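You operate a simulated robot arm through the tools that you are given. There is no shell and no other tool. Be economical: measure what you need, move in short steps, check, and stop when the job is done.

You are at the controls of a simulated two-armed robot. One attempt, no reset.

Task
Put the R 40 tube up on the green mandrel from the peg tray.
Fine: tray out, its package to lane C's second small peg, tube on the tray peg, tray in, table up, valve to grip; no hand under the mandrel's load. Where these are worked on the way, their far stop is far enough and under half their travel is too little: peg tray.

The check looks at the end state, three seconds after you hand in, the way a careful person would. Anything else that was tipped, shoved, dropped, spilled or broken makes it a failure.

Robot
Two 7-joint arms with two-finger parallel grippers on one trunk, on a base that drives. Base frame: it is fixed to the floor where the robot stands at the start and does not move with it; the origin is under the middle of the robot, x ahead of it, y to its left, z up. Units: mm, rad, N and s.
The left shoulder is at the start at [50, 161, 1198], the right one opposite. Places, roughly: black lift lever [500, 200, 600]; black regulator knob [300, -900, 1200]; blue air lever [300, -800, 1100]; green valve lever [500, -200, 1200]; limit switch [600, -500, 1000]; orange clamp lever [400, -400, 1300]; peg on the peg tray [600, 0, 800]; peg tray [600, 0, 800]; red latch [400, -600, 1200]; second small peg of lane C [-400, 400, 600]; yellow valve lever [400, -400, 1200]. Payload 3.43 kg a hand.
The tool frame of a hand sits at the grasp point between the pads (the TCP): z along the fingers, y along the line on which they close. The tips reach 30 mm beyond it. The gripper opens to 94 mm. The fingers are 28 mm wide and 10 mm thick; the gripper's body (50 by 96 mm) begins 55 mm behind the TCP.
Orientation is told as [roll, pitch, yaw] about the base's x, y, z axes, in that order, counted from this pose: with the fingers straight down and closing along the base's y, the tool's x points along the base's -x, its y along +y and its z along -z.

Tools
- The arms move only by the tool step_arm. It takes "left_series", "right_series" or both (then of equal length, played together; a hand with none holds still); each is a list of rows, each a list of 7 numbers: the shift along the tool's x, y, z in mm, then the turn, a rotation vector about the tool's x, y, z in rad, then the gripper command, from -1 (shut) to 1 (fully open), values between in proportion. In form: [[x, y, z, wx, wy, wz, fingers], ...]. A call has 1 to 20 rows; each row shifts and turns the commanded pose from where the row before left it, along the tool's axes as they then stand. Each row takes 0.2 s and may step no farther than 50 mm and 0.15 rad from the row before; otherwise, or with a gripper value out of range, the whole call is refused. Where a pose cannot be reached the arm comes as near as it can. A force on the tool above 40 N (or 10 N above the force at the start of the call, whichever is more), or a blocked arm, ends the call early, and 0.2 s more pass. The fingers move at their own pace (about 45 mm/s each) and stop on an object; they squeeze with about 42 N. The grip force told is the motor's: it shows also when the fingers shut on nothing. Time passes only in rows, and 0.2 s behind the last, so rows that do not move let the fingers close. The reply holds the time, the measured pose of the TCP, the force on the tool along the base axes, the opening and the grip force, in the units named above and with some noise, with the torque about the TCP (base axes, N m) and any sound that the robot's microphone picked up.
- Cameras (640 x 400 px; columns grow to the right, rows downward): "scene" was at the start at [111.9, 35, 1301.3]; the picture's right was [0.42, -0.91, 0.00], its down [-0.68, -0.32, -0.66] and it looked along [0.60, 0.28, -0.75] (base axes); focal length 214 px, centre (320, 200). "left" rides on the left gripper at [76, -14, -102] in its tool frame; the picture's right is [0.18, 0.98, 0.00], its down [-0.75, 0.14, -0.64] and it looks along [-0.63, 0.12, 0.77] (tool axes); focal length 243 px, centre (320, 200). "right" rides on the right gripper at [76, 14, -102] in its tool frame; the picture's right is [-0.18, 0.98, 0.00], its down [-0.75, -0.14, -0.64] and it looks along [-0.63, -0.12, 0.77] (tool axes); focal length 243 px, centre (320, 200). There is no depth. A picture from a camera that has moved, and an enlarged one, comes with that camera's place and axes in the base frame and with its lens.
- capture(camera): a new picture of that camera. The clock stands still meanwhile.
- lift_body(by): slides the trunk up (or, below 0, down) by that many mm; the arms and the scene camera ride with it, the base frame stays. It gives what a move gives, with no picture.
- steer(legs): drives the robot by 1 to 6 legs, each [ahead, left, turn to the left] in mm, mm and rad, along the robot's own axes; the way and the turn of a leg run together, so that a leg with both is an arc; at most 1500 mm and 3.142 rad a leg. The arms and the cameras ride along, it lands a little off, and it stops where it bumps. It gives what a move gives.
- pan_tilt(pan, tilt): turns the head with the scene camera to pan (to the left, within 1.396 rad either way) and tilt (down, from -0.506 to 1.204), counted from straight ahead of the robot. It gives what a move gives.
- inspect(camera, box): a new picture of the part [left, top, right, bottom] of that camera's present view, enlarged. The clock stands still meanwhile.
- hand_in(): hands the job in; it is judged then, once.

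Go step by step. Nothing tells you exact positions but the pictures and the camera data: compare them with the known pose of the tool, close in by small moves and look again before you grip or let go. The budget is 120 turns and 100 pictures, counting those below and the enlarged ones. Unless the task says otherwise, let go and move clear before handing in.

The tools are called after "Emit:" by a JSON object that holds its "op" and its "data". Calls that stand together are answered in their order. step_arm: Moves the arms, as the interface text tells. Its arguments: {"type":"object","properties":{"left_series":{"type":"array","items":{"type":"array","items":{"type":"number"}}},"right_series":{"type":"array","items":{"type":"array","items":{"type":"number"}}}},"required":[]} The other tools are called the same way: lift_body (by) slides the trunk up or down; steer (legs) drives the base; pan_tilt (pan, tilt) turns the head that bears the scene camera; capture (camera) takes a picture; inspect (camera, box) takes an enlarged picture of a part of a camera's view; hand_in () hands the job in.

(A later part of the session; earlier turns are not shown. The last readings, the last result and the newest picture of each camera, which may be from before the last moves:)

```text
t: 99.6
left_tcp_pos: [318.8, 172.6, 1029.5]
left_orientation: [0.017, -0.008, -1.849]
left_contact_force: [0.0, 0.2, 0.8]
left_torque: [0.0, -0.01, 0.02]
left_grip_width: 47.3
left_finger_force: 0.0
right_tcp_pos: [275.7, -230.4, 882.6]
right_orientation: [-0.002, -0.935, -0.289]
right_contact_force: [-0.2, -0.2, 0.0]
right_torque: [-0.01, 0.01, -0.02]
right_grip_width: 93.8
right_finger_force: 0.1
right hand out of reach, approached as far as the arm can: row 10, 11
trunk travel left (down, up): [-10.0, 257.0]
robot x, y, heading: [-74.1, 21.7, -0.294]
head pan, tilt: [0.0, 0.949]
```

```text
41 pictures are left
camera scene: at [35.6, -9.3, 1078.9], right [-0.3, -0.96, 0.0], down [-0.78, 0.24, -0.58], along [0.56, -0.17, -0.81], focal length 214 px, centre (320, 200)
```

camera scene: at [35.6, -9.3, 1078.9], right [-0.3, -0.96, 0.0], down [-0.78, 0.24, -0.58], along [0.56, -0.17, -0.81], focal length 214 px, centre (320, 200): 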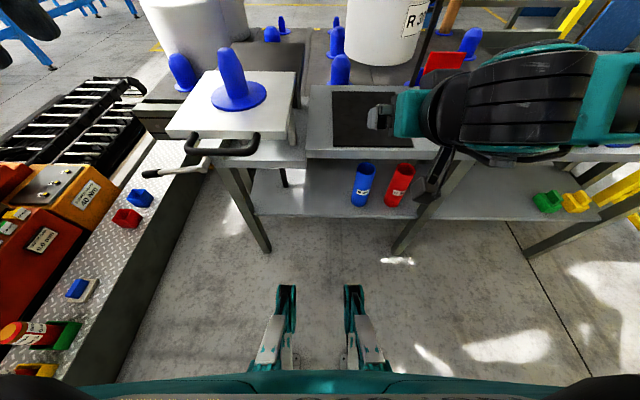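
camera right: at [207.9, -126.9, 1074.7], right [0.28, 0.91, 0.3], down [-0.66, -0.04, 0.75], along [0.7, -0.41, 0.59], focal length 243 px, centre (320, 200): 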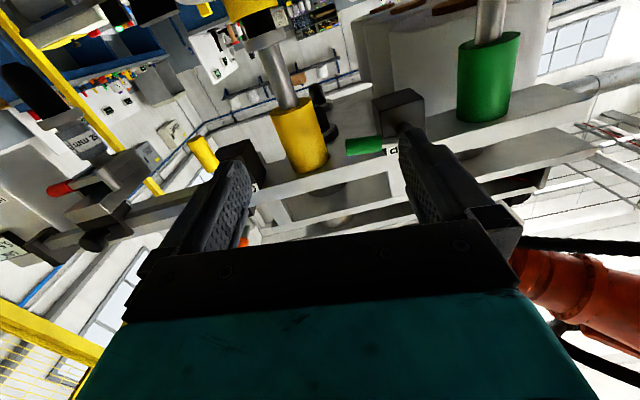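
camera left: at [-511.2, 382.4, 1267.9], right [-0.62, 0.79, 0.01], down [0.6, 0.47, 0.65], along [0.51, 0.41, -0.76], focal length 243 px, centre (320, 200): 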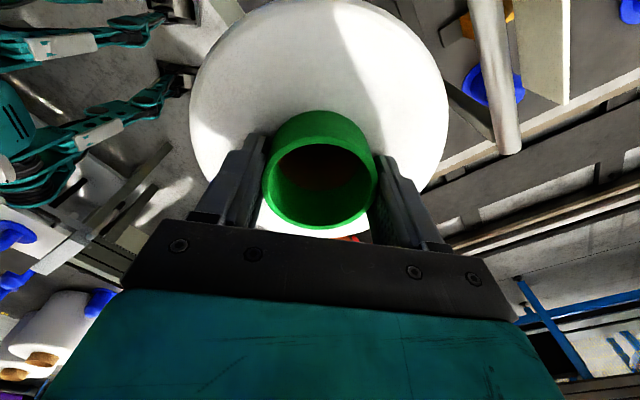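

The wrist gets too close to the shoulder here. I raise the trunk, set the arm lower relative to the shoulder, and then use the trunk to descend.

Emit:
{"op": "lift_body", "data": {"by": 250}}

Emit:
{"op": "step_arm", "data": {"right_series": [[-17, 0, 25, 0, 0, 0, 1], [-17, 0, 25, 0, 0, 0, 1], [-17, 0, 25, 0, 0, 0, 1], [36.2, 0, 24.8, 0, 0, 0, 1], [36.2, 0, 24.8, 0, 0, 0, 1], [36.2, 0, 24.8, 0, 0, 0, 1], [36.2, 0, 24.8, 0, 0, 0, 1], [36.2, 0, 24.8, 0, 0, 0, 1]]}}

```text
t: 102.2
left_tcp_pos: [319.0, 173.5, 1279.4]
left_orientation: [0.018, -0.007, -1.847]
left_contact_force: [0.2, 0.5, 0.5]
left_torque: [-0.01, 0.01, 0.0]
left_grip_width: 46.7
left_finger_force: 0.0
right_tcp_pos: [276.4, -230.8, 1132.9]
right_orientation: [-0.004, -0.935, -0.287]
right_contact_force: [-0.2, 1.0, -0.4]
right_torque: [-0.02, -0.04, 0.02]
right_grip_width: 94.0
right_finger_force: 0.0
trunk travel left (down, up): [-260.0, 7.0]
robot x, y, heading: [-74.4, 25.6, -0.301]
head pan, tilt: [0.0, 0.949]
```

```text
t: 104.0
left_tcp_pos: [319.3, 169.2, 1279.9]
left_orientation: [0.017, -0.004, -1.851]
left_contact_force: [0.4, -2.2, 0.1]
left_torque: [0.07, -0.01, -0.02]
left_grip_width: 46.9
left_finger_force: 0.0
right_tcp_pos: [365.0, -247.0, 917.7]
right_orientation: [-0.002, -0.93, -0.295]
right_contact_force: [0.0, -0.5, -0.4]
right_torque: [0.04, -0.04, 0.05]
right_grip_width: 94.1
right_finger_force: 0.0
right hand out of reach, approached as far as the arm can: row 8
trunk travel left (down, up): [-260.0, 7.0]
robot x, y, heading: [-72.8, 15.7, -0.298]
head pan, tilt: [0.0, 0.949]
```

The hand cannot pitch that far this close to the body. I'll shift the robot left and turn it right so the right arm can reach the tube from a longer, diagonal distance.

Emit:
{"op": "step_arm", "data": {"left_series": [[20, -30, 0, 0, 0, 0, 0], [20, -30, 0, 0, 0, 0, 0]], "right_series": [[0, 0, -30, 0, 0, 0, 1], [0, 0, -30, 0, 0, 0, 1]]}}

Emit:
{"op": "steer", "data": {"legs": [[45, 0, 0], [0, 0, -0.8], [-250, 244, 0]]}}

Emit:
{"op": "pan_tilt", "data": {"pan": 0.1, "tilt": 0.8}}

Emit:
{"op": "capture", "data": {"camera": "scene"}}

```text
t: 104.5
left_tcp_pos: [272.2, 230.6, 1279.1]
left_orientation: [0.02, -0.01, -1.848]
left_contact_force: [-0.6, -0.2, -0.5]
left_torque: [-0.01, -0.02, -0.01]
left_grip_width: 47.0
left_finger_force: 0.0
right_tcp_pos: [317.5, -230.0, 953.1]
right_orientation: [-0.003, -0.937, -0.289]
right_contact_force: [-0.2, 0.8, 0.0]
right_torque: [0.0, -0.03, 0.0]
right_grip_width: 93.9
right_finger_force: 0.1
trunk travel left (down, up): [-260.0, 7.0]
robot x, y, heading: [-70.7, 21.1, -0.296]
head pan, tilt: [0.0, 0.949]
```

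```text
t: 109.9
left_tcp_pos: [467.0, 236.3, 1279.1]
left_orientation: [0.019, -0.006, -2.648]
left_contact_force: [1.3, -0.8, -0.4]
left_torque: [0.01, 0.03, 0.03]
left_grip_width: 47.1
left_finger_force: 0.0
right_tcp_pos: [168.6, -115.3, 953.8]
right_orientation: [-0.004, -0.937, -1.087]
right_contact_force: [-0.4, 0.1, -0.3]
right_torque: [0.02, 0.01, 0.03]
right_grip_width: 94.1
right_finger_force: 0.1
trunk travel left (down, up): [-260.0, 7.0]
robot x, y, heading: [78.8, 342.4, -1.1]
head pan, tilt: [0.0, 0.949]
```

```text
t: 110.6
left_tcp_pos: [467.1, 235.5, 1279.5]
left_orientation: [0.017, -0.007, -2.65]
left_contact_force: [0.0, -0.3, 0.5]
left_torque: [-0.03, -0.01, -0.03]
left_grip_width: 47.3
left_finger_force: 0.1
right_tcp_pos: [167.7, -116.0, 952.5]
right_orientation: [-0.003, -0.936, -1.088]
right_contact_force: [0.2, 0.0, -0.2]
right_torque: [0.02, 0.03, -0.03]
right_grip_width: 93.7
right_finger_force: 0.0
trunk travel left (down, up): [-260.0, 7.0]
robot x, y, heading: [75.5, 340.4, -1.101]
head pan, tilt: [0.099, 0.799]
```

```text
40 pictures are left
camera scene: at [139.8, 239.5, 1340.4], right [-0.84, -0.54, 0.0], down [-0.39, 0.6, -0.7], along [0.38, -0.59, -0.72], focal length 214 px, centre (320, 200)
```

scene: 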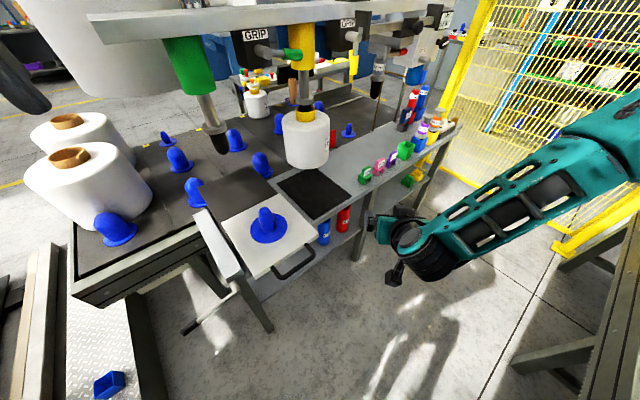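

Good view now. I re-aim the right hand (diagonal, ~28° below level), bring it in front of the table, then descend.

Emit:
{"op": "step_arm", "data": {"right_series": [[0, 0, 0, -0.08, 0, -0.06, 1], [0, 0, 0, -0.08, 0, -0.06, 1], [0, 0, 0, 0, -0.15, 0, 1], [16.4, 3.4, 34.6, 0, 0, 0, 1], [16.4, 3.4, 34.6, 0, 0, 0, 1], [16.4, 3.4, 34.6, 0, 0, 0, 1], [16.4, 3.4, 34.6, 0, 0, 0, 1], [16.4, 3.4, 34.6, 0, 0, 0, 1]]}}

```text
t: 112.4
left_tcp_pos: [467.1, 235.8, 1278.4]
left_orientation: [0.019, -0.007, -2.65]
left_contact_force: [-0.1, -0.3, -0.1]
left_torque: [0.0, -0.01, 0.0]
left_grip_width: 47.1
left_finger_force: 0.1
right_tcp_pos: [363.7, -141.2, 884.9]
right_orientation: [-0.013, -1.079, -0.885]
right_contact_force: [-0.3, 0.2, -0.6]
right_torque: [0.0, 0.0, -0.02]
right_grip_width: 94.1
right_finger_force: 0.0
right hand out of reach, approached as far as the arm can: row 1, 2, 3, 4, 5, 6, 7, 8
trunk travel left (down, up): [-260.0, 7.0]
robot x, y, heading: [77.2, 339.0, -1.104]
head pan, tilt: [0.099, 0.799]
```

Still poor reach: the forearm comes from the right, so the hand should point leftward of the robot's front. I retract, move the robot back right, and turn it more so that the hand can point straight into the table.

Emit:
{"op": "step_arm", "data": {"right_series": [[0, 0, -40, 0, 0, 0, 1], [0, 0, -40, 0, 0, 0, 1], [0, 0, -40, 0, 0, 0, 1], [0, 0, -40, 0, 0, 0, 1]]}}

Emit:
{"op": "steer", "data": {"legs": [[234, -229, 0], [0, 0, -0.3]]}}

```text
t: 113.4
left_tcp_pos: [467.4, 236.4, 1278.9]
left_orientation: [0.016, -0.006, -2.65]
left_contact_force: [1.2, -0.6, -0.1]
left_torque: [0.0, 0.01, 0.01]
left_grip_width: 47.0
left_finger_force: 0.0
right_tcp_pos: [273.5, -31.7, 959.5]
right_orientation: [-0.01, -1.087, -0.883]
right_contact_force: [-0.1, -0.2, -0.2]
right_torque: [0.04, -0.03, 0.0]
right_grip_width: 93.9
right_finger_force: 0.1
trunk travel left (down, up): [-260.0, 7.0]
robot x, y, heading: [75.1, 344.6, -1.104]
head pan, tilt: [0.099, 0.799]
```

```text
t: 117.0
left_tcp_pos: [318.0, -185.6, 1279.2]
left_orientation: [0.018, -0.006, -2.947]
left_contact_force: [0.4, 1.0, 0.5]
left_torque: [-0.01, -0.02, 0.01]
left_grip_width: 46.9
left_finger_force: 0.0
right_tcp_pos: [55.8, -384.3, 959.0]
right_orientation: [-0.008, -1.085, -1.181]
right_contact_force: [1.0, 0.9, 0.0]
right_torque: [0.03, 0.04, 0.0]
right_grip_width: 94.1
right_finger_force: 0.0
trunk travel left (down, up): [-260.0, 7.0]
robot x, y, heading: [-24.5, 29.4, -1.397]
head pan, tilt: [0.099, 0.799]
```

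Emit:
{"op": "step_arm", "data": {"left_series": [[-30, -10, -20, 0, 0, 0, 0], [-30, -10, -20, 0, 0, 0, 0], [-30, -10, -20, 0, 0, 0, 0], [0, 0, -20, 0, 0, 0, 0], [0, 0, -20, 0, 0, 0, 0], [0, 0, 0, 0, 0, 0, 0], [0, 0, 0, 0, 0, 0, 0], [0, 0, 0, 0, 0, 0, 0], [0, 0, 0, 0, 0, 0, 0], [0, 0, 0, 0, 0, 0, 0], [0, 0, 0, 0, 0, 0, 0]], "right_series": [[0, 0, 0, -0.133, 0, -0.069, 1], [0, 0, 0, -0.133, 0, -0.069, 1], [0, 0, 0, -0.133, 0, -0.069, 1], [0, 0, 0, -0.133, 0, -0.069, 1], [0, 0, 0, -0.133, 0, -0.069, 1], [0, 0, 0, -0.115, 0, -0.06, 1], [-14, 41, 27, 0, 0, 0, 1], [-14, 41, 27, 0, 0, 0, 1], [-14, 41, 27, 0, 0, 0, 1], [-14, 41, 27, 0, 0, 0, 1], [-14, 41, 27, 0, 0, 0, 1]]}}

Emit:
{"op": "pan_tilt", "data": {"pan": 0.9, "tilt": 0.95}}

Emit:
{"op": "capture", "data": {"camera": "scene"}}

```text
refused: row 7 steps farther than a row can; nothing moved
```

```text
t: 118.2
left_tcp_pos: [319.2, -184.2, 1277.7]
left_orientation: [0.018, -0.006, -2.947]
left_contact_force: [0.8, 0.2, 1.1]
left_torque: [0.01, 0.01, -0.01]
left_grip_width: 47.3
left_finger_force: 0.1
right_tcp_pos: [54.8, -384.8, 958.6]
right_orientation: [-0.006, -1.086, -1.181]
right_contact_force: [0.0, 0.7, 0.3]
right_torque: [0.01, -0.01, 0.0]
right_grip_width: 93.8
right_finger_force: 0.1
trunk travel left (down, up): [-260.0, 7.0]
robot x, y, heading: [-26.1, 28.6, -1.4]
head pan, tilt: [0.901, 0.949]
```

```text
39 pictures are left
camera scene: at [48.9, -42.6, 1328.9], right [-0.48, -0.88, 0.0], down [-0.71, 0.39, -0.58], along [0.51, -0.28, -0.81], focal length 214 px, centre (320, 200)
```

scene: 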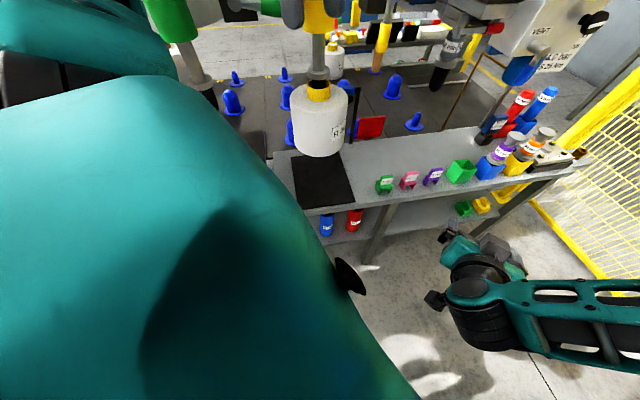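

Emit:
{"op": "step_arm", "data": {"left_series": [[-30, -10, -20, 0, 0, 0, 0], [-30, -10, -20, 0, 0, 0, 0], [-30, -10, -20, 0, 0, 0, 0], [0, 0, 0, 0, 0, 0, 0], [0, 0, 0, 0, 0, 0, 0], [0, 0, 0, 0, 0, 0, 0], [0, 0, 0, 0, 0, 0, 0], [0, 0, 0, 0, 0, 0, 0], [0, 0, 0, 0, 0, 0, 0], [0, 0, 0, 0, 0, 0, 0], [0, 0, 0, 0, 0, 0, 0], [0, 0, 0, 0, 0, 0, 0]], "right_series": [[0, 0, 0, -0.133, 0, -0.069, 1], [0, 0, 0, -0.133, 0, -0.069, 1], [0, 0, 0, -0.133, 0, -0.069, 1], [0, 0, 0, -0.133, 0, -0.069, 1], [0, 0, 0, -0.133, 0, -0.069, 1], [0, 0, 0, -0.115, 0, -0.06, 1], [-12, 34, 23, 0, 0, 0, 1], [-12, 34, 23, 0, 0, 0, 1], [-12, 34, 23, 0, 0, 0, 1], [-12, 34, 23, 0, 0, 0, 1], [-12, 34, 23, 0, 0, 0, 1], [-12, 34, 23, 0, 0, 0, 1]]}}

```text
t: 120.8
left_tcp_pos: [224.4, -172.8, 1338.0]
left_orientation: [0.018, -0.008, -2.946]
left_contact_force: [-0.3, -0.3, 0.2]
left_torque: [0.01, 0.01, -0.01]
left_grip_width: 47.0
left_finger_force: 0.0
right_tcp_pos: [323.9, -357.2, 995.6]
right_orientation: [-0.019, -1.079, -0.886]
right_contact_force: [0.2, 0.5, -0.1]
right_torque: [0.02, 0.01, -0.01]
right_grip_width: 94.1
right_finger_force: 0.0
right hand out of reach, approached as far as the arm can: row 1, 2, 3, 4, 5, 6, 12
trunk travel left (down, up): [-260.0, 7.0]
robot x, y, heading: [-22.8, 27.2, -1.397]
head pan, tilt: [0.901, 0.949]
```

Analysis: the failures come from the wrist being too close to the shoulder. I swing the hand out into the free aisle ahead of the robot, lower it there, then come in to the tube at low height.

Emit:
{"op": "step_arm", "data": {"right_series": [[5, -44, -9, 0, 0, 0, 1], [5, -44, -9, 0, 0, 0, 1], [5, -44, -9, 0, 0, 0, 1], [5, -44, -9, 0, 0, 0, 1], [5, -44, -9, 0, 0, 0, 1], [37, 0, 20, 0, 0, 0, 1], [37, 0, 20, 0, 0, 0, 1], [37, 0, 20, 0, 0, 0, 1], [37, 0, 20, 0, 0, 0, 1], [37, 0, 20, 0, 0, 0, 1], [37, 0, 20, 0, 0, 0, 1], [37, 0, 20, 0, 0, 0, 1]]}}

```text
t: 123.4
left_tcp_pos: [224.2, -171.6, 1338.9]
left_orientation: [0.017, -0.006, -2.945]
left_contact_force: [0.4, 0.2, 0.1]
left_torque: [-0.04, -0.01, -0.03]
left_grip_width: 47.1
left_finger_force: 0.0
right_tcp_pos: [225.2, -445.4, 855.1]
right_orientation: [-0.046, -1.046, -0.894]
right_contact_force: [0.1, 0.0, 0.1]
right_torque: [0.01, 0.02, 0.03]
right_grip_width: 93.7
right_finger_force: 0.3
right hand out of reach, approached as far as the arm can: row 5, 6, 7, 8, 9, 10, 11, 12
trunk travel left (down, up): [-260.0, 7.0]
robot x, y, heading: [-24.6, 28.0, -1.403]
head pan, tilt: [0.901, 0.949]
```

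Lowering the trunk keeps the arm's posture, so I turn slightly right to clear the table edge, then lower the trunk.

Emit:
{"op": "steer", "data": {"legs": [[0, 0, -0.22]]}}

Emit:
{"op": "lift_body", "data": {"by": -258}}

Emit:
{"op": "pan_tilt", "data": {"pan": 0.9, "tilt": 0.8}}

Emit:
{"op": "capture", "data": {"camera": "scene"}}

Emit:
{"op": "capture", "data": {"camera": "right"}}

```text
t: 124.6
left_tcp_pos: [174.7, -221.6, 1338.1]
left_orientation: [0.017, -0.009, 3.117]
left_contact_force: [-0.3, 0.1, -0.5]
left_torque: [0.0, -0.03, -0.02]
left_grip_width: 47.5
left_finger_force: 0.2
right_tcp_pos: [116.5, -487.8, 855.5]
right_orientation: [-0.048, -1.045, -1.115]
right_contact_force: [-0.6, 0.0, 0.0]
right_torque: [0.0, 0.03, -0.03]
right_grip_width: 93.9
right_finger_force: 0.1
trunk travel left (down, up): [-260.0, 7.0]
robot x, y, heading: [-22.1, 31.3, -1.619]
head pan, tilt: [0.901, 0.949]
```

```text
t: 127.2
left_tcp_pos: [174.5, -221.0, 1081.1]
left_orientation: [0.018, -0.009, 3.117]
left_contact_force: [0.4, -0.4, -0.4]
left_torque: [0.03, -0.01, 0.04]
left_grip_width: 47.1
left_finger_force: 0.1
right_tcp_pos: [117.6, -487.8, 597.9]
right_orientation: [-0.047, -1.046, -1.112]
right_contact_force: [-0.9, 0.1, 0.2]
right_torque: [-0.03, -0.01, -0.01]
right_grip_width: 94.0
right_finger_force: 0.1
trunk travel left (down, up): [-2.0, 265.0]
robot x, y, heading: [-22.7, 29.1, -1.616]
head pan, tilt: [0.901, 0.949]
```

```text
t: 127.9
left_tcp_pos: [174.7, -222.2, 1080.4]
left_orientation: [0.018, -0.008, 3.117]
left_contact_force: [0.5, 0.2, -0.2]
left_torque: [0.03, -0.02, -0.01]
left_grip_width: 47.0
left_finger_force: 0.1
right_tcp_pos: [116.7, -488.0, 597.6]
right_orientation: [-0.047, -1.046, -1.113]
right_contact_force: [0.1, -0.3, 0.6]
right_torque: [0.05, 0.01, 0.03]
right_grip_width: 94.0
right_finger_force: 0.0
trunk travel left (down, up): [-2.0, 265.0]
robot x, y, heading: [-22.7, 31.7, -1.62]
head pan, tilt: [0.901, 0.799]
```

```text
38 pictures are left
camera scene: at [37.1, -61.3, 1082.4], right [-0.66, -0.75, 0.0], down [-0.54, 0.47, -0.7], along [0.53, -0.46, -0.72], focal length 214 px, centre (320, 200)
```

scene: 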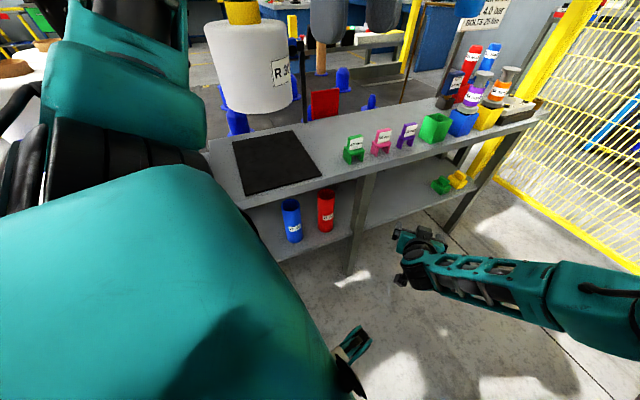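

```text
37 pictures are left
camera right: at [77.3, -365.3, 582.9], right [0.94, 0.31, 0.14], down [-0.18, 0.11, 0.98], along [0.29, -0.94, 0.16], focal length 243 px, centre (320, 200)
```

right: 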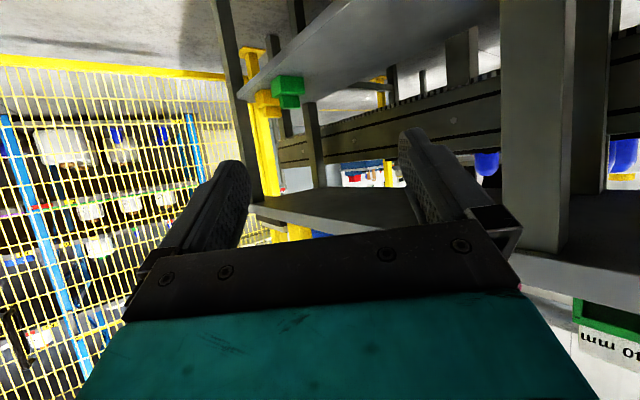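

The hand is now low (z≈598). I drive the robot left and turn so that the hand comes in front of the tubes from the left.

Emit:
{"op": "steer", "data": {"legs": [[-227, 28, 0], [0, 0, 0.3]]}}

Emit:
{"op": "capture", "data": {"camera": "right"}}

Emit:
{"op": "capture", "data": {"camera": "scene"}}

```text
t: 130.6
left_tcp_pos: [278.4, 72.0, 1080.0]
left_orientation: [0.018, -0.007, -2.867]
left_contact_force: [-0.2, 0.1, -0.2]
left_torque: [0.02, -0.01, 0.06]
left_grip_width: 47.0
left_finger_force: 0.1
right_tcp_pos: [301.2, -199.9, 597.3]
right_orientation: [-0.048, -1.045, -0.818]
right_contact_force: [-0.4, 0.4, 0.0]
right_torque: [0.03, 0.0, 0.04]
right_grip_width: 93.9
right_finger_force: 0.1
trunk travel left (down, up): [-2.0, 265.0]
robot x, y, heading: [18.2, 255.6, -1.323]
head pan, tilt: [0.901, 0.799]
```

```text
36 pictures are left
camera right: at [227.6, -93.4, 583.0], right [0.81, 0.58, 0.14], down [-0.21, 0.06, 0.98], along [0.55, -0.82, 0.16], focal length 243 px, centre (320, 200)
```

right: 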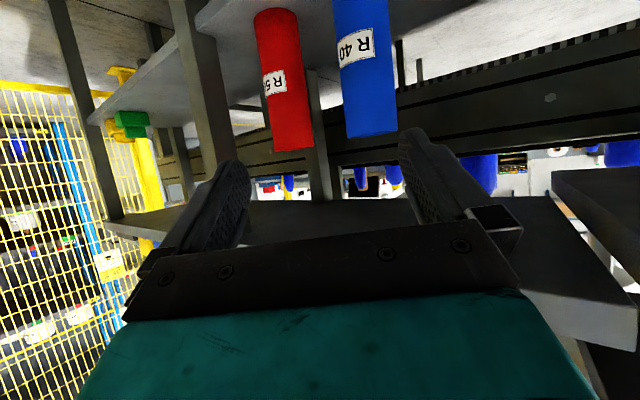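

```text
35 pictures are left
camera scene: at [100.7, 185.0, 1082.4], right [-0.41, -0.91, 0.0], down [-0.65, 0.29, -0.7], along [0.64, -0.28, -0.72], focal length 214 px, centre (320, 200)
```

scene: 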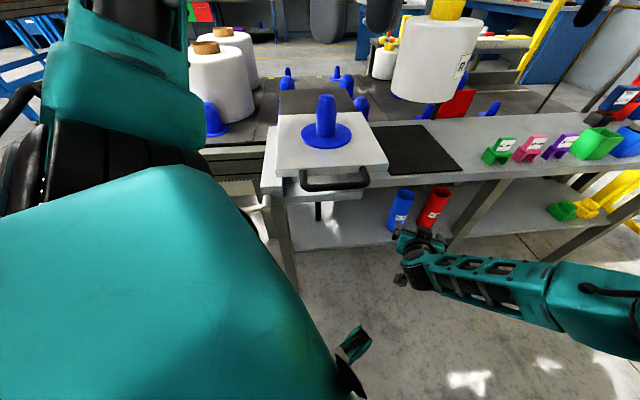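

The R 40 tube is at about [441, -288], top z≈565. I align laterally, lower to z≈525, and check.

Emit:
{"op": "step_arm", "data": {"right_series": [[-10, 14, 17, 0, 0, 0, 0.8], [-10, 14, 17, 0, 0, 0, 0.8], [-10, 14, 17, 0, 0, 0, 0.8], [20, 0, 12, 0, 0, 0, 0.8], [20, 0, 12, 0, 0, 0, 0.8], [20, 0, 12, 0, 0, 0, 0.8]]}}

Emit:
{"op": "capture", "data": {"camera": "right"}}

```text
t: 132.0
left_tcp_pos: [278.2, 72.4, 1081.5]
left_orientation: [0.017, -0.006, -2.867]
left_contact_force: [0.7, 0.8, -0.3]
left_torque: [-0.01, 0.01, 0.05]
left_grip_width: 46.9
left_finger_force: 0.1
right_tcp_pos: [322.4, -225.2, 582.3]
right_orientation: [-0.05, -1.034, -0.818]
right_contact_force: [-0.6, -0.4, -0.9]
right_torque: [0.0, 0.0, -0.04]
right_grip_width: 84.6
right_finger_force: 0.0
right hand out of reach, approached as far as the arm can: row 2, 3, 4, 5, 6
trunk travel left (down, up): [-2.0, 265.0]
robot x, y, heading: [17.3, 251.1, -1.324]
head pan, tilt: [0.901, 0.799]
```

```text
34 pictures are left
camera right: at [248.6, -119.0, 569.9], right [0.81, 0.57, 0.13], down [-0.2, 0.05, 0.98], along [0.55, -0.82, 0.15], focal length 243 px, centre (320, 200)
```

right: 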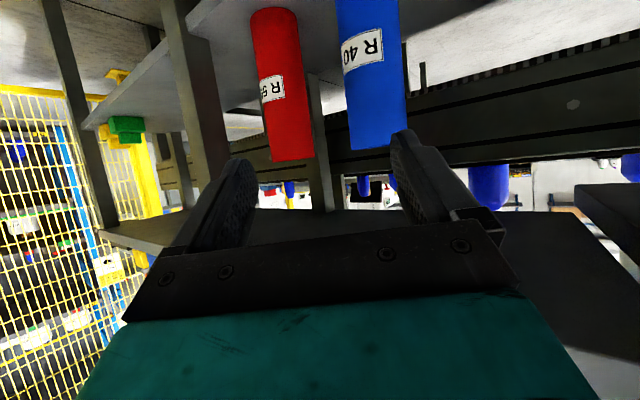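

Leftward arm motion is limited, so I use the base for the lateral part and some approach.

Emit:
{"op": "steer", "data": {"legs": [[31, 67, 0]]}}

Emit:
{"op": "step_arm", "data": {"right_series": [[17, 0, 10, 0, 0, 0, 0.8], [17, 0, 10, 0, 0, 0, 0.8], [17, 0, 10, 0, 0, 0, 0.8]]}}

Emit:
{"op": "capture", "data": {"camera": "right"}}

```text
t: 133.3
left_tcp_pos: [351.5, 59.7, 1080.5]
left_orientation: [0.018, -0.007, -2.868]
left_contact_force: [0.0, -0.8, 0.2]
left_torque: [0.02, 0.01, 0.03]
left_grip_width: 47.1
left_finger_force: 0.1
right_tcp_pos: [393.9, -237.8, 583.3]
right_orientation: [-0.05, -1.032, -0.819]
right_contact_force: [-0.1, -0.9, 0.0]
right_torque: [-0.04, 0.02, -0.05]
right_grip_width: 84.7
right_finger_force: 0.0
trunk travel left (down, up): [-2.0, 265.0]
robot x, y, heading: [86.1, 237.8, -1.32]
head pan, tilt: [0.901, 0.799]
```

```text
t: 134.1
left_tcp_pos: [350.1, 59.0, 1080.7]
left_orientation: [0.018, -0.007, -2.866]
left_contact_force: [-0.4, 0.1, 0.3]
left_torque: [0.03, -0.01, 0.01]
left_grip_width: 46.8
left_finger_force: 0.1
right_tcp_pos: [378.1, -247.0, 566.9]
right_orientation: [-0.059, -1.022, -0.822]
right_contact_force: [0.7, -0.2, -0.1]
right_torque: [0.0, 0.0, 0.0]
right_grip_width: 84.6
right_finger_force: 0.1
right hand out of reach, approached as far as the arm can: row 1, 2, 3
trunk travel left (down, up): [-2.0, 265.0]
robot x, y, heading: [89.2, 243.2, -1.32]
head pan, tilt: [0.901, 0.799]
```

```text
33 pictures are left
camera right: at [306.0, -140.8, 554.9], right [0.82, 0.56, 0.13], down [-0.18, 0.05, 0.98], along [0.55, -0.83, 0.14], focal length 243 px, centre (320, 200)
```

right: 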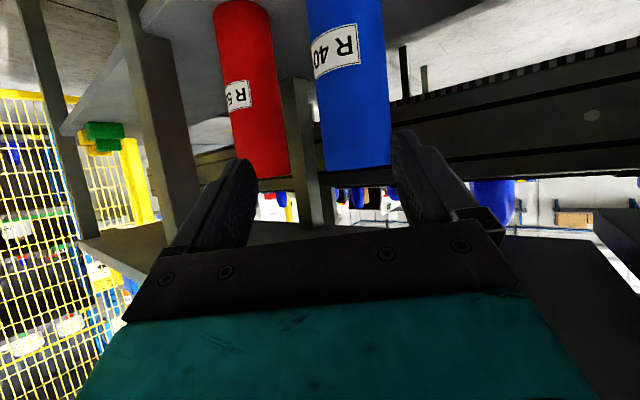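

Emit:
{"op": "step_arm", "data": {"right_series": [[12, 0, 8, 0, 0.05, 0, 0.8], [12, 0, 8, 0, 0.05, 0, 0.8], [12, 0, 8, 0, 0.03, 0, 0.8]]}}

```text
t: 134.9
left_tcp_pos: [349.9, 59.0, 1080.8]
left_orientation: [0.018, -0.007, -2.869]
left_contact_force: [0.4, 1.1, 0.1]
left_torque: [-0.02, -0.04, 0.01]
left_grip_width: 46.9
left_finger_force: 0.2
right_tcp_pos: [379.0, -248.4, 524.3]
right_orientation: [-0.04, -0.903, -0.827]
right_contact_force: [-1.0, -0.3, -0.7]
right_torque: [0.0, -0.02, -0.02]
right_grip_width: 84.6
right_finger_force: 0.0
trunk travel left (down, up): [-2.0, 265.0]
robot x, y, heading: [88.5, 241.5, -1.323]
head pan, tilt: [0.901, 0.799]
```

Emit:
{"op": "steer", "data": {"legs": [[-9, 17, 0]]}}

Emit:
{"op": "capture", "data": {"camera": "right"}}

Emit:
{"op": "capture", "data": {"camera": "scene"}}

```text
t: 135.7
left_tcp_pos: [365.9, 72.9, 1081.4]
left_orientation: [0.018, -0.007, -2.867]
left_contact_force: [0.3, 0.4, -0.1]
left_torque: [0.01, -0.01, 0.03]
left_grip_width: 46.9
left_finger_force: 0.0
right_tcp_pos: [392.0, -235.8, 522.6]
right_orientation: [-0.042, -0.905, -0.829]
right_contact_force: [-0.7, 0.0, 0.6]
right_torque: [-0.03, -0.03, -0.01]
right_grip_width: 84.3
right_finger_force: 0.1
trunk travel left (down, up): [-2.0, 265.0]
robot x, y, heading: [104.8, 253.3, -1.322]
head pan, tilt: [0.901, 0.799]
```

```text
32 pictures are left
camera right: at [319.6, -128.2, 526.8], right [0.82, 0.56, 0.12], down [-0.11, -0.05, 0.99], along [0.56, -0.83, 0.03], focal length 243 px, centre (320, 200)
```

right: 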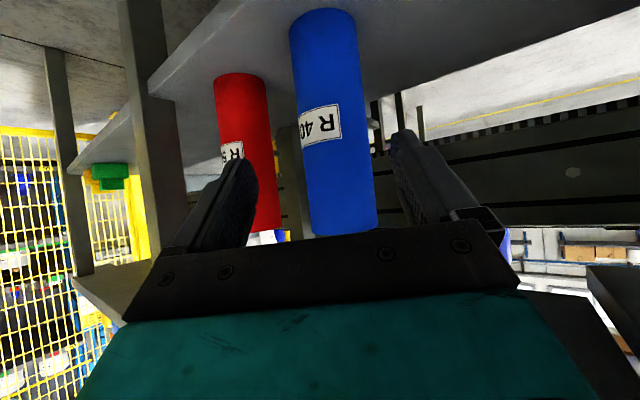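

```text
31 pictures are left
camera scene: at [186.8, 184.6, 1082.4], right [-0.41, -0.91, 0.0], down [-0.65, 0.29, -0.7], along [0.64, -0.28, -0.72], focal length 214 px, centre (320, 200)
```

scene: 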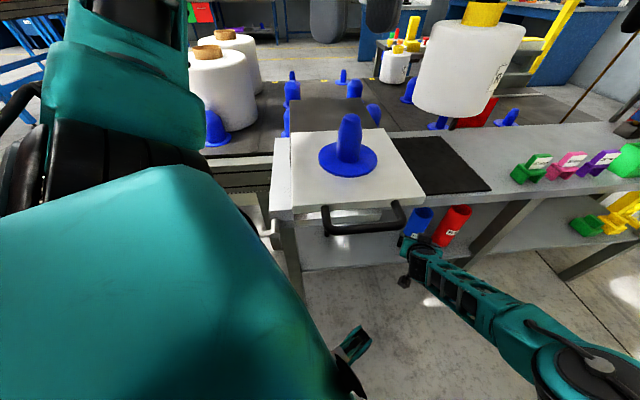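

Aligned. I advance with the arm along its own direction to put the tube between the fingers.

Emit:
{"op": "step_arm", "data": {"right_series": [[-11, 0, 14, 0, 0, 0, 0.8], [-11, 0, 14, 0, 0, 0, 0.8], [-11, 0, 14, 0, 0, 0, 0.8], [-10, 0, 12, 0, 0, 0, 0.8]]}}

Emit:
{"op": "capture", "data": {"camera": "right"}}

```text
t: 136.7
left_tcp_pos: [365.7, 72.6, 1080.5]
left_orientation: [0.018, -0.007, -2.869]
left_contact_force: [0.4, -0.6, -0.3]
left_torque: [-0.04, -0.01, -0.01]
left_grip_width: 47.1
left_finger_force: 0.1
right_tcp_pos: [395.8, -256.8, 530.9]
right_orientation: [-0.046, -0.904, -0.828]
right_contact_force: [-0.1, 0.5, -0.3]
right_torque: [-0.07, -0.01, -0.01]
right_grip_width: 84.6
right_finger_force: 0.0
right hand out of reach, approached as far as the arm can: row 1, 2, 3, 4
trunk travel left (down, up): [-2.0, 265.0]
robot x, y, heading: [103.4, 254.5, -1.325]
head pan, tilt: [0.901, 0.799]
```

```text
30 pictures are left
camera right: at [322.0, -148.6, 533.7], right [0.82, 0.56, 0.12], down [-0.11, -0.04, 0.99], along [0.56, -0.83, 0.02], focal length 243 px, centre (320, 200)
```

right: 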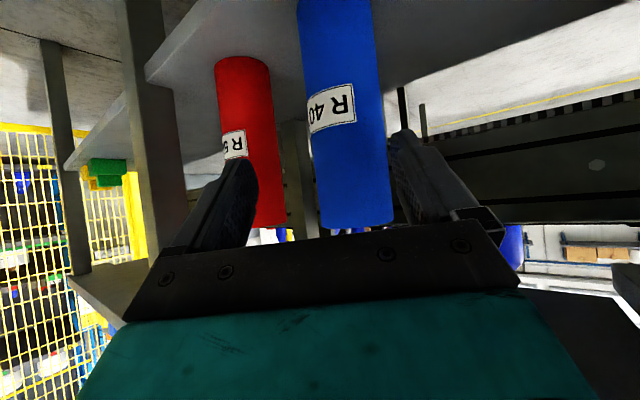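

Arm travel to the robot's left is limited here. I retract, then re-pose the base so it faces more into the table, and do the approach with the base.

Emit:
{"op": "step_arm", "data": {"right_series": [[13.6, 12, -17.3, 0, 0, 0, 0.8], [13.6, 12, -17.3, 0, 0, 0, 0.8], [13.6, 12, -17.3, 0, 0, 0, 0.8], [13.6, 12, -17.3, 0, 0, 0, 0.8]]}}

Emit:
{"op": "steer", "data": {"legs": [[-43, -71, 0], [194, -119, 0], [0, 0, 0.348]]}}

Emit:
{"op": "capture", "data": {"camera": "right"}}

```text
t: 137.7
left_tcp_pos: [364.1, 71.4, 1080.4]
left_orientation: [0.017, -0.007, -2.868]
left_contact_force: [1.0, -0.2, 0.7]
left_torque: [0.02, 0.01, 0.04]
left_grip_width: 47.0
left_finger_force: 0.0
right_tcp_pos: [374.7, -155.6, 529.4]
right_orientation: [-0.043, -0.904, -0.829]
right_contact_force: [-0.1, 0.3, 0.2]
right_torque: [-0.03, -0.04, -0.01]
right_grip_width: 84.6
right_finger_force: 0.0
trunk travel left (down, up): [-2.0, 265.0]
robot x, y, heading: [101.9, 252.9, -1.319]
head pan, tilt: [0.901, 0.799]
```

```text
t: 141.4
left_tcp_pos: [263.4, -17.9, 1079.5]
left_orientation: [0.016, -0.007, -2.52]
left_contact_force: [-0.4, 0.5, -0.2]
left_torque: [-0.02, -0.01, 0.01]
left_grip_width: 47.0
left_finger_force: 0.1
right_tcp_pos: [351.3, -228.3, 529.3]
right_orientation: [-0.041, -0.904, -0.482]
right_contact_force: [0.0, 0.3, 0.7]
right_torque: [-0.03, 0.01, 0.01]
right_grip_width: 85.0
right_finger_force: 0.0
trunk travel left (down, up): [-2.0, 265.0]
robot x, y, heading: [-43.4, 63.4, -0.972]
head pan, tilt: [0.901, 0.799]
```

```text
29 pictures are left
camera right: at [245.6, -153.3, 532.4], right [0.58, 0.8, 0.12], down [-0.09, -0.08, 0.99], along [0.81, -0.59, 0.03], focal length 243 px, centre (320, 200)
```

right: 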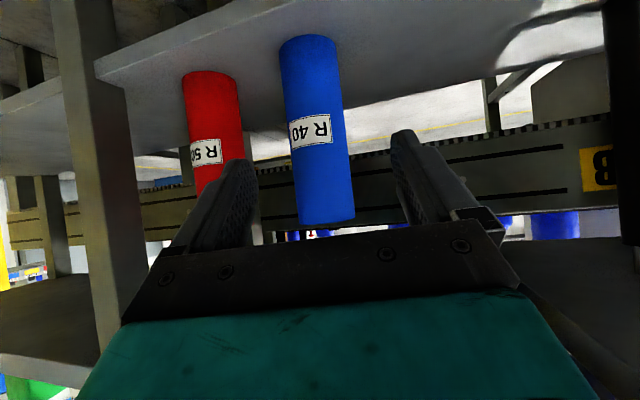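

The tube is nearer [458, -303]. I shift right 17 mm, then advance 85 mm with the base and look.

Emit:
{"op": "steer", "data": {"legs": [[8, -15, 0], [75, 40, 0]]}}

Emit:
{"op": "capture", "data": {"camera": "right"}}

```text
t: 142.9
left_tcp_pos: [331.1, -73.5, 1081.1]
left_orientation: [0.017, -0.007, -2.52]
left_contact_force: [-0.1, -0.5, -0.2]
left_torque: [0.0, -0.01, -0.03]
left_grip_width: 47.1
left_finger_force: 0.0
right_tcp_pos: [419.2, -283.9, 530.5]
right_orientation: [-0.044, -0.904, -0.482]
right_contact_force: [0.4, 0.3, 0.6]
right_torque: [0.02, -0.04, 0.0]
right_grip_width: 84.5
right_finger_force: 0.1
trunk travel left (down, up): [-2.0, 265.0]
robot x, y, heading: [23.0, 8.6, -0.98]
head pan, tilt: [0.901, 0.799]
```

```text
28 pictures are left
camera right: at [313.0, -207.9, 532.3], right [0.58, 0.8, 0.12], down [-0.09, -0.08, 0.99], along [0.81, -0.59, 0.03], focal length 243 px, centre (320, 200)
```

right: 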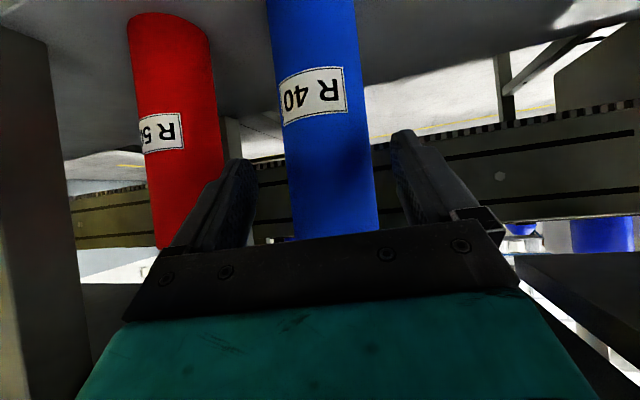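

Tube is centred between the fingers. Advance 40 mm more and grip.

Emit:
{"op": "steer", "data": {"legs": [[34, 18.5, 0]]}}

Emit:
{"op": "step_arm", "data": {"right_series": [[0, 0, 0, 0, 0, 0, 0.3], [0, 0, 0, 0, 0, 0, -0.5], [0, 0, 0, 0, 0, 0, -1], [0, 0, 0, 0, 0, 0, -1]]}}

Emit:
{"op": "capture", "data": {"camera": "right"}}

```text
t: 143.8
left_tcp_pos: [363.9, -91.2, 1081.1]
left_orientation: [0.017, -0.008, -2.521]
left_contact_force: [-0.2, 0.2, 0.2]
left_torque: [-0.02, 0.0, 0.02]
left_grip_width: 46.7
left_finger_force: 0.2
right_tcp_pos: [451.5, -300.8, 530.3]
right_orientation: [-0.041, -0.905, -0.479]
right_contact_force: [0.0, -0.2, -0.1]
right_torque: [-0.03, 0.04, 0.0]
right_grip_width: 84.4
right_finger_force: 0.0
trunk travel left (down, up): [-2.0, 265.0]
robot x, y, heading: [53.5, -8.9, -0.975]
head pan, tilt: [0.901, 0.799]
```

```text
t: 144.8
left_tcp_pos: [363.9, -90.6, 1080.0]
left_orientation: [0.017, -0.007, -2.521]
left_contact_force: [0.6, 0.6, -0.5]
left_torque: [0.02, 0.01, 0.0]
left_grip_width: 47.3
left_finger_force: 0.0
right_tcp_pos: [452.9, -300.5, 529.4]
right_orientation: [-0.042, -0.903, -0.479]
right_contact_force: [0.4, 0.1, -0.4]
right_torque: [-0.01, 0.03, 0.0]
right_grip_width: 63.5
right_finger_force: 42.0
trunk travel left (down, up): [-2.0, 265.0]
robot x, y, heading: [51.7, -9.1, -0.974]
head pan, tilt: [0.901, 0.799]
```

```text
27 pictures are left
camera right: at [347.4, -225.3, 532.3], right [0.58, 0.8, 0.12], down [-0.09, -0.08, 0.99], along [0.81, -0.59, 0.02], focal length 243 px, centre (320, 200)
```

right: 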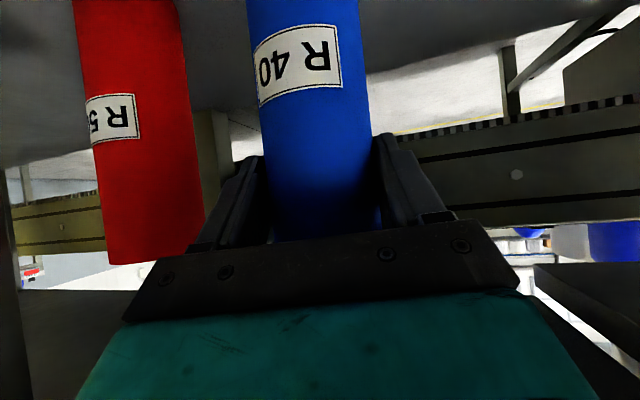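

Tube gripped (63.5 mm). I lift a little with the trunk, then back the base out and retract the arm.

Emit:
{"op": "lift_body", "data": {"by": 14}}

Emit:
{"op": "steer", "data": {"legs": [[-106, -57, 0]]}}

Emit:
{"op": "step_arm", "data": {"right_series": [[13.6, 12, -17.3, 0, 0, 0, -1], [13.6, 12, -17.3, 0, 0, 0, -1], [13.6, 12, -17.3, 0, 0, 0, -1], [13.6, 12, -17.3, 0, 0, 0, -1]]}}

Emit:
{"op": "capture", "data": {"camera": "scene"}}

```text
t: 145.4
left_tcp_pos: [364.6, -90.7, 1096.0]
left_orientation: [0.017, -0.006, -2.521]
left_contact_force: [0.1, 0.1, 0.5]
left_torque: [0.01, 0.0, 0.03]
left_grip_width: 47.2
left_finger_force: 0.0
right_tcp_pos: [453.1, -300.9, 543.4]
right_orientation: [-0.042, -0.904, -0.48]
right_contact_force: [0.4, -0.7, -1.2]
right_torque: [-0.01, 0.05, -0.01]
right_grip_width: 63.1
right_finger_force: 42.3
trunk travel left (down, up): [-16.0, 251.0]
robot x, y, heading: [58.3, -10.7, -0.973]
head pan, tilt: [0.901, 0.799]
```

```text
t: 146.6
left_tcp_pos: [259.1, -35.5, 1093.9]
left_orientation: [0.019, -0.008, -2.521]
left_contact_force: [0.1, 1.0, 0.8]
left_torque: [0.01, -0.01, 0.02]
left_grip_width: 47.1
left_finger_force: 0.1
right_tcp_pos: [345.9, -245.8, 542.9]
right_orientation: [-0.042, -0.905, -0.481]
right_contact_force: [0.0, -1.1, -0.7]
right_torque: [0.04, 0.0, 0.0]
right_grip_width: 63.1
right_finger_force: 42.1
trunk travel left (down, up): [-16.0, 251.0]
robot x, y, heading: [-51.4, 42.9, -0.974]
head pan, tilt: [0.901, 0.799]
```

```text
t: 147.6
left_tcp_pos: [257.8, -34.7, 1094.5]
left_orientation: [0.018, -0.007, -2.521]
left_contact_force: [-0.6, 0.5, 0.2]
left_torque: [0.01, 0.0, -0.01]
left_grip_width: 47.1
left_finger_force: 0.0
right_tcp_pos: [291.0, -165.5, 548.2]
right_orientation: [-0.045, -0.895, -0.479]
right_contact_force: [-0.1, 0.4, -1.4]
right_torque: [-0.04, 0.03, 0.02]
right_grip_width: 63.3
right_finger_force: 41.8
right hand out of reach, approached as far as the arm can: row 4
trunk travel left (down, up): [-16.0, 251.0]
robot x, y, heading: [-51.5, 47.1, -0.972]
head pan, tilt: [0.901, 0.799]
```

```text
26 pictures are left
camera scene: at [53.2, 8.8, 1096.4], right [-0.07, -1.0, 0.0], down [-0.71, 0.05, -0.7], along [0.7, -0.05, -0.72], focal length 214 px, centre (320, 200)
```

scene: 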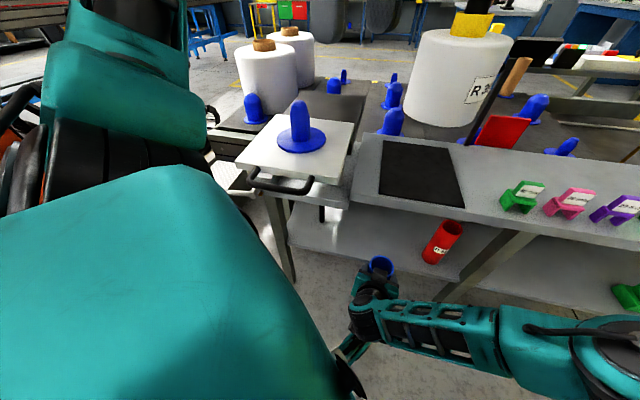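

The tube is out from under the table. I raise the trunk and swing the right hand to the right so that it stays clear when I turn the robot square to the press.

Emit:
{"op": "lift_body", "data": {"by": 250}}

Emit:
{"op": "step_arm", "data": {"right_series": [[-5.6, -39, -13, 0, 0, 0, -1], [-5.6, -39, -13, 0, 0, 0, -1], [-5.6, -39, -13, 0, 0, 0, -1], [-5.6, -39, -13, 0, 0, 0, -1], [-5.6, -39, -13, 0, 0, 0, -1], [-5.6, -39, -13, 0, 0, 0, -1], [-5.6, -39, -13, 0, 0, 0, -1], [-5.6, -39, -13, 0, 0, 0, -1]]}}

Emit:
{"op": "steer", "data": {"legs": [[0, 0, 0.672]]}}

Emit:
{"op": "pan_tilt", "data": {"pan": 0.15, "tilt": 0.85}}

Emit:
{"op": "capture", "data": {"camera": "scene"}}

```text
t: 150.2
left_tcp_pos: [257.7, -35.9, 1344.1]
left_orientation: [0.016, -0.008, -2.52]
left_contact_force: [-0.6, -0.6, 0.5]
left_torque: [0.0, 0.03, 0.0]
left_grip_width: 47.1
left_finger_force: 0.1
right_tcp_pos: [292.9, -166.0, 799.4]
right_orientation: [-0.046, -0.895, -0.482]
right_contact_force: [0.2, 0.3, -0.4]
right_torque: [0.04, 0.0, 0.0]
right_grip_width: 63.1
right_finger_force: 41.8
trunk travel left (down, up): [-266.0, 1.0]
robot x, y, heading: [-51.2, 51.8, -0.978]
head pan, tilt: [0.901, 0.799]
```

```text
t: 152.0
left_tcp_pos: [257.2, -35.3, 1344.9]
left_orientation: [0.017, -0.007, -2.52]
left_contact_force: [0.7, 0.6, 0.3]
left_torque: [-0.01, 0.0, -0.05]
left_grip_width: 47.0
left_finger_force: 0.1
right_tcp_pos: [196.4, -317.8, 971.6]
right_orientation: [-0.046, -0.891, -0.48]
right_contact_force: [-0.4, 0.4, -0.4]
right_torque: [-0.02, 0.03, 0.0]
right_grip_width: 63.0
right_finger_force: 42.2
right hand out of reach, approached as far as the arm can: row 2, 3, 4, 5, 6, 7, 8
trunk travel left (down, up): [-266.0, 1.0]
robot x, y, heading: [-52.3, 45.5, -0.97]
head pan, tilt: [0.901, 0.799]
```

```text
t: 154.2
left_tcp_pos: [238.9, 173.1, 1345.6]
left_orientation: [0.019, -0.004, -1.841]
left_contact_force: [0.6, 0.6, -0.1]
left_torque: [0.01, 0.0, -0.02]
left_grip_width: 46.8
left_finger_force: 0.1
right_tcp_pos: [371.5, -87.5, 971.3]
right_orientation: [-0.054, -0.897, 0.198]
right_contact_force: [-4.7, -29.8, 9.9]
right_torque: [-2.73, 0.32, -0.33]
right_grip_width: 62.9
right_finger_force: 41.5
trunk travel left (down, up): [-266.0, 1.0]
robot x, y, heading: [-52.4, 45.1, -0.29]
head pan, tilt: [0.901, 0.799]
```

```text
t: 155.3
left_tcp_pos: [240.4, 175.0, 1344.8]
left_orientation: [0.015, -0.004, -1.842]
left_contact_force: [-0.2, 0.1, -0.7]
left_torque: [-0.01, -0.04, 0.02]
left_grip_width: 47.0
left_finger_force: 0.0
right_tcp_pos: [371.4, -88.2, 970.9]
right_orientation: [-0.06, -0.895, 0.199]
right_contact_force: [-3.4, -12.6, 0.3]
right_torque: [-1.32, 0.26, -0.11]
right_grip_width: 63.2
right_finger_force: 41.7
trunk travel left (down, up): [-266.0, 1.0]
robot x, y, heading: [-53.1, 43.3, -0.297]
head pan, tilt: [0.15, 0.85]
```

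```text
25 pictures are left
camera scene: at [65.7, 23.5, 1342.4], right [-0.14, -0.99, 0.0], down [-0.74, 0.11, -0.66], along [0.65, -0.09, -0.75], focal length 214 px, centre (320, 200)
```

scene: 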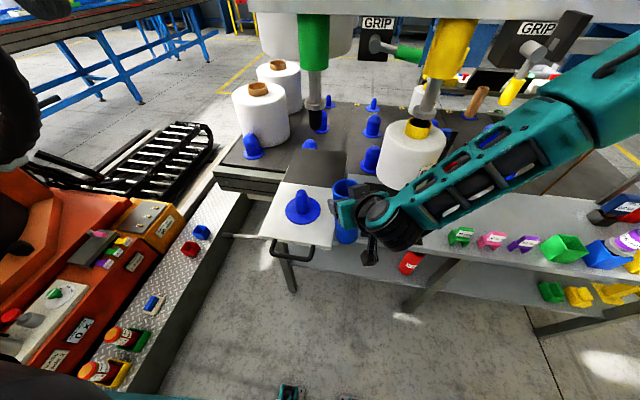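

The tube's lower end presses lightly on the tray edge; I move it right and up straight away.

Emit:
{"op": "step_arm", "data": {"right_series": [[0, -15, 0, 0, 0, 0, -1], [0, -15, 0, 0, 0, 0, -1], [-16, -5, -12, 0, 0, 0, -1], [-24, 0, -19, 0, 0, 0, -1], [-24, 0, -19, 0, 0, 0, -1], [-24, 0, -19, 0, 0, 0, -1]]}}

Emit:
{"op": "capture", "data": {"camera": "scene"}}

Emit:
{"op": "capture", "data": {"camera": "right"}}

```text
t: 156.7
left_tcp_pos: [240.5, 175.9, 1344.2]
left_orientation: [0.016, -0.006, -1.84]
left_contact_force: [-0.3, 0.1, -0.1]
left_torque: [0.01, 0.01, 0.0]
left_grip_width: 47.2
left_finger_force: 0.0
right_tcp_pos: [374.0, -93.9, 1084.5]
right_orientation: [-0.058, -0.896, 0.203]
right_contact_force: [-0.1, 0.2, 0.5]
right_torque: [0.01, 0.03, -0.01]
right_grip_width: 62.6
right_finger_force: 42.1
right hand out of reach, approached as far as the arm can: row 1, 2
trunk travel left (down, up): [-266.0, 1.0]
robot x, y, heading: [-52.1, 46.7, -0.291]
head pan, tilt: [0.15, 0.85]
```

```text
24 pictures are left
camera scene: at [65.7, 24.9, 1342.4], right [-0.14, -0.99, 0.0], down [-0.74, 0.11, -0.66], along [0.65, -0.09, -0.75], focal length 214 px, centre (320, 200)
```

scene: 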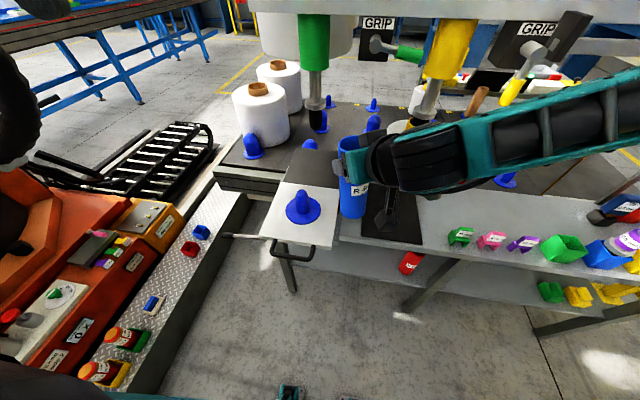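

```text
23 pictures are left
camera right: at [244.2, -98.4, 1087.6], right [-0.04, 0.99, 0.11], down [-0.01, -0.11, 0.99], along [1.0, 0.04, 0.02], focal length 243 px, centre (320, 200)
```

right: 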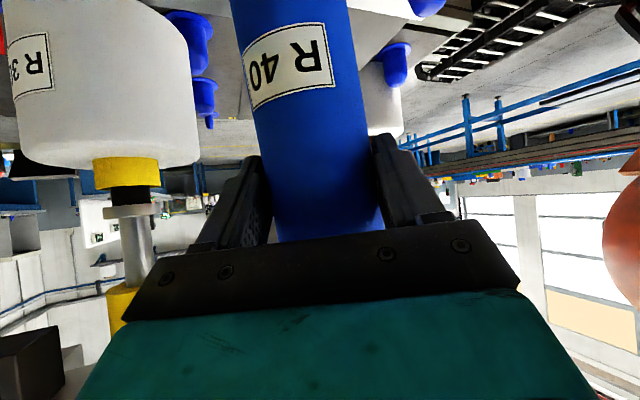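

The tray peg is at about [460, 21], flange z≈858, top z≈940 with the table raised. I straighten the tube a little and bring it above the peg.

Emit:
{"op": "step_arm", "data": {"right_series": [[-20, 24, 18.6, -0.037, 0, 0.047, -1], [-20, 24, 18.6, 0, 0, 0, -1], [-20, 24, 18.6, 0, 0, 0, -1], [-19, 23, 18.6, 0, 0, 0, -1]]}}

Emit:
{"op": "inspect", "data": {"camera": "scene", "box": [220, 100, 420, 260]}}

```text
t: 157.7
left_tcp_pos: [241.0, 178.3, 1344.5]
left_orientation: [0.017, -0.01, -1.84]
left_contact_force: [-1.0, -0.4, 1.0]
left_torque: [-0.01, 0.02, 0.01]
left_grip_width: 46.9
left_finger_force: 0.2
right_tcp_pos: [466.9, 21.6, 1100.6]
right_orientation: [0.039, -0.894, 0.131]
right_contact_force: [0.2, 0.4, -0.8]
right_torque: [0.03, 0.01, -0.05]
right_grip_width: 62.0
right_finger_force: 42.1
trunk travel left (down, up): [-266.0, 1.0]
robot x, y, heading: [-50.5, 46.7, -0.292]
head pan, tilt: [0.15, 0.85]
```

```text
2.50 times, centred on (320, 180) of scene
camera zoom: at [66.5, 27.2, 1342.3], right [-0.14, -0.99, 0.0], down [-0.74, 0.1, -0.66], along [0.65, -0.09, -0.75], focal length 536 px, centre (320, 250)
```

zoom: 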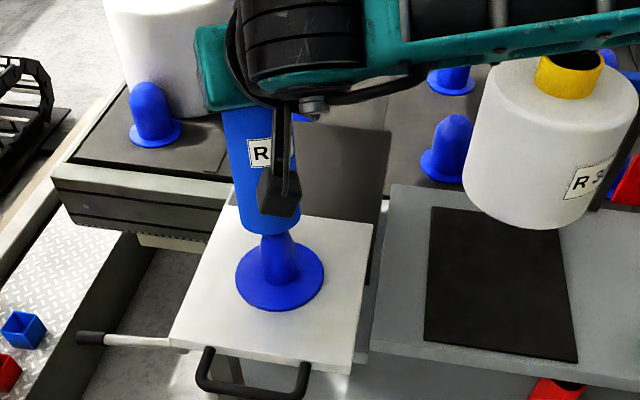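

Emit:
{"op": "step_arm", "data": {"right_series": [[2, -5, -2, 0, 0, 0, -1], [6.3, 0, 5, 0, 0, 0, -1], [6.3, 0, 5, 0, 0, 0, -1], [6.3, 0, 5, 0, 0, 0, -1], [6.3, 0, 5, 0, 0, 0, -1], [6.3, 0, 5, 0, 0, 0, -1]]}}

Emit:
{"op": "inspect", "data": {"camera": "scene", "box": [220, 100, 420, 260]}}

```text
t: 159.1
left_tcp_pos: [240.3, 175.9, 1344.4]
left_orientation: [0.019, -0.008, -1.839]
left_contact_force: [0.8, 0.6, -1.9]
left_torque: [0.0, -0.01, -0.01]
left_grip_width: 46.9
left_finger_force: 0.1
right_tcp_pos: [463.0, 12.9, 1057.6]
right_orientation: [0.037, -0.895, 0.125]
right_contact_force: [-1.4, 0.4, -0.5]
right_torque: [0.08, 0.2, -0.03]
right_grip_width: 61.9
right_finger_force: 41.7
trunk travel left (down, up): [-266.0, 1.0]
robot x, y, heading: [-52.1, 50.5, -0.292]
head pan, tilt: [0.15, 0.85]
```

```text
2.50 times, centred on (320, 180) of scene
camera zoom: at [65.8, 24.8, 1342.4], right [-0.14, -0.99, 0.0], down [-0.74, 0.11, -0.66], along [0.65, -0.09, -0.75], focal length 536 px, centre (320, 250)
```

zoom: 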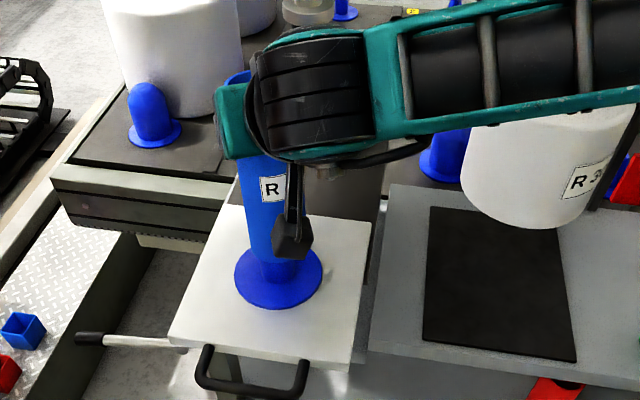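

The tube is over the peg without side force. I lower on until it seats.

Emit:
{"op": "step_arm", "data": {"right_series": [[5.5, 0, 4.3, 0, 0, 0, -1], [5.5, 0, 4.3, 0, 0, 0, -1], [5.5, 0, 4.3, 0, 0, 0, -1], [5.5, 0, 4.3, 0, 0, 0, -1], [4, 0, 3.1, 0, 0, 0, -1], [4, 0, 3.1, 0, 0, 0, -1], [4, 0, 3.1, 0, 0, 0, -1], [4, 0, 3.1, 0, 0, 0, -1]]}}

Emit:
{"op": "inspect", "data": {"camera": "scene", "box": [220, 100, 420, 260]}}

```text
t: 160.9
left_tcp_pos: [238.9, 174.4, 1345.3]
left_orientation: [0.021, -0.007, -1.84]
left_contact_force: [-0.9, -0.2, 1.5]
left_torque: [-0.01, -0.02, 0.03]
left_grip_width: 47.1
left_finger_force: 0.1
right_tcp_pos: [461.1, 13.2, 1014.1]
right_orientation: [0.038, -0.901, 0.126]
right_contact_force: [-0.3, -3.4, 18.7]
right_torque: [-0.52, -0.52, 0.01]
right_grip_width: 61.8
right_finger_force: 41.9
trunk travel left (down, up): [-266.0, 1.0]
robot x, y, heading: [-53.7, 47.7, -0.292]
head pan, tilt: [0.15, 0.85]
```

```text
2.50 times, centred on (320, 180) of scene
camera zoom: at [64.1, 24.5, 1342.7], right [-0.14, -0.99, 0.0], down [-0.74, 0.11, -0.66], along [0.65, -0.09, -0.75], focal length 536 px, centre (320, 250)
```

zoom: 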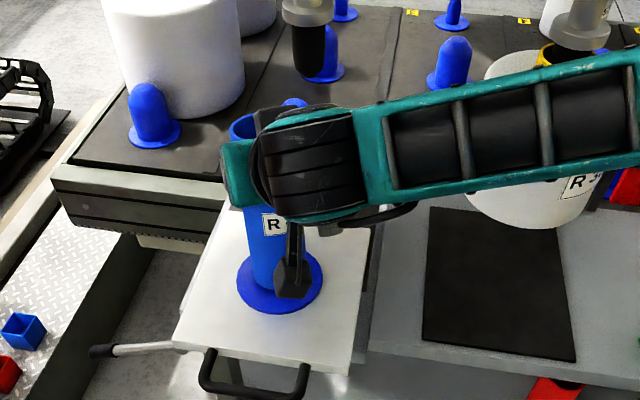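

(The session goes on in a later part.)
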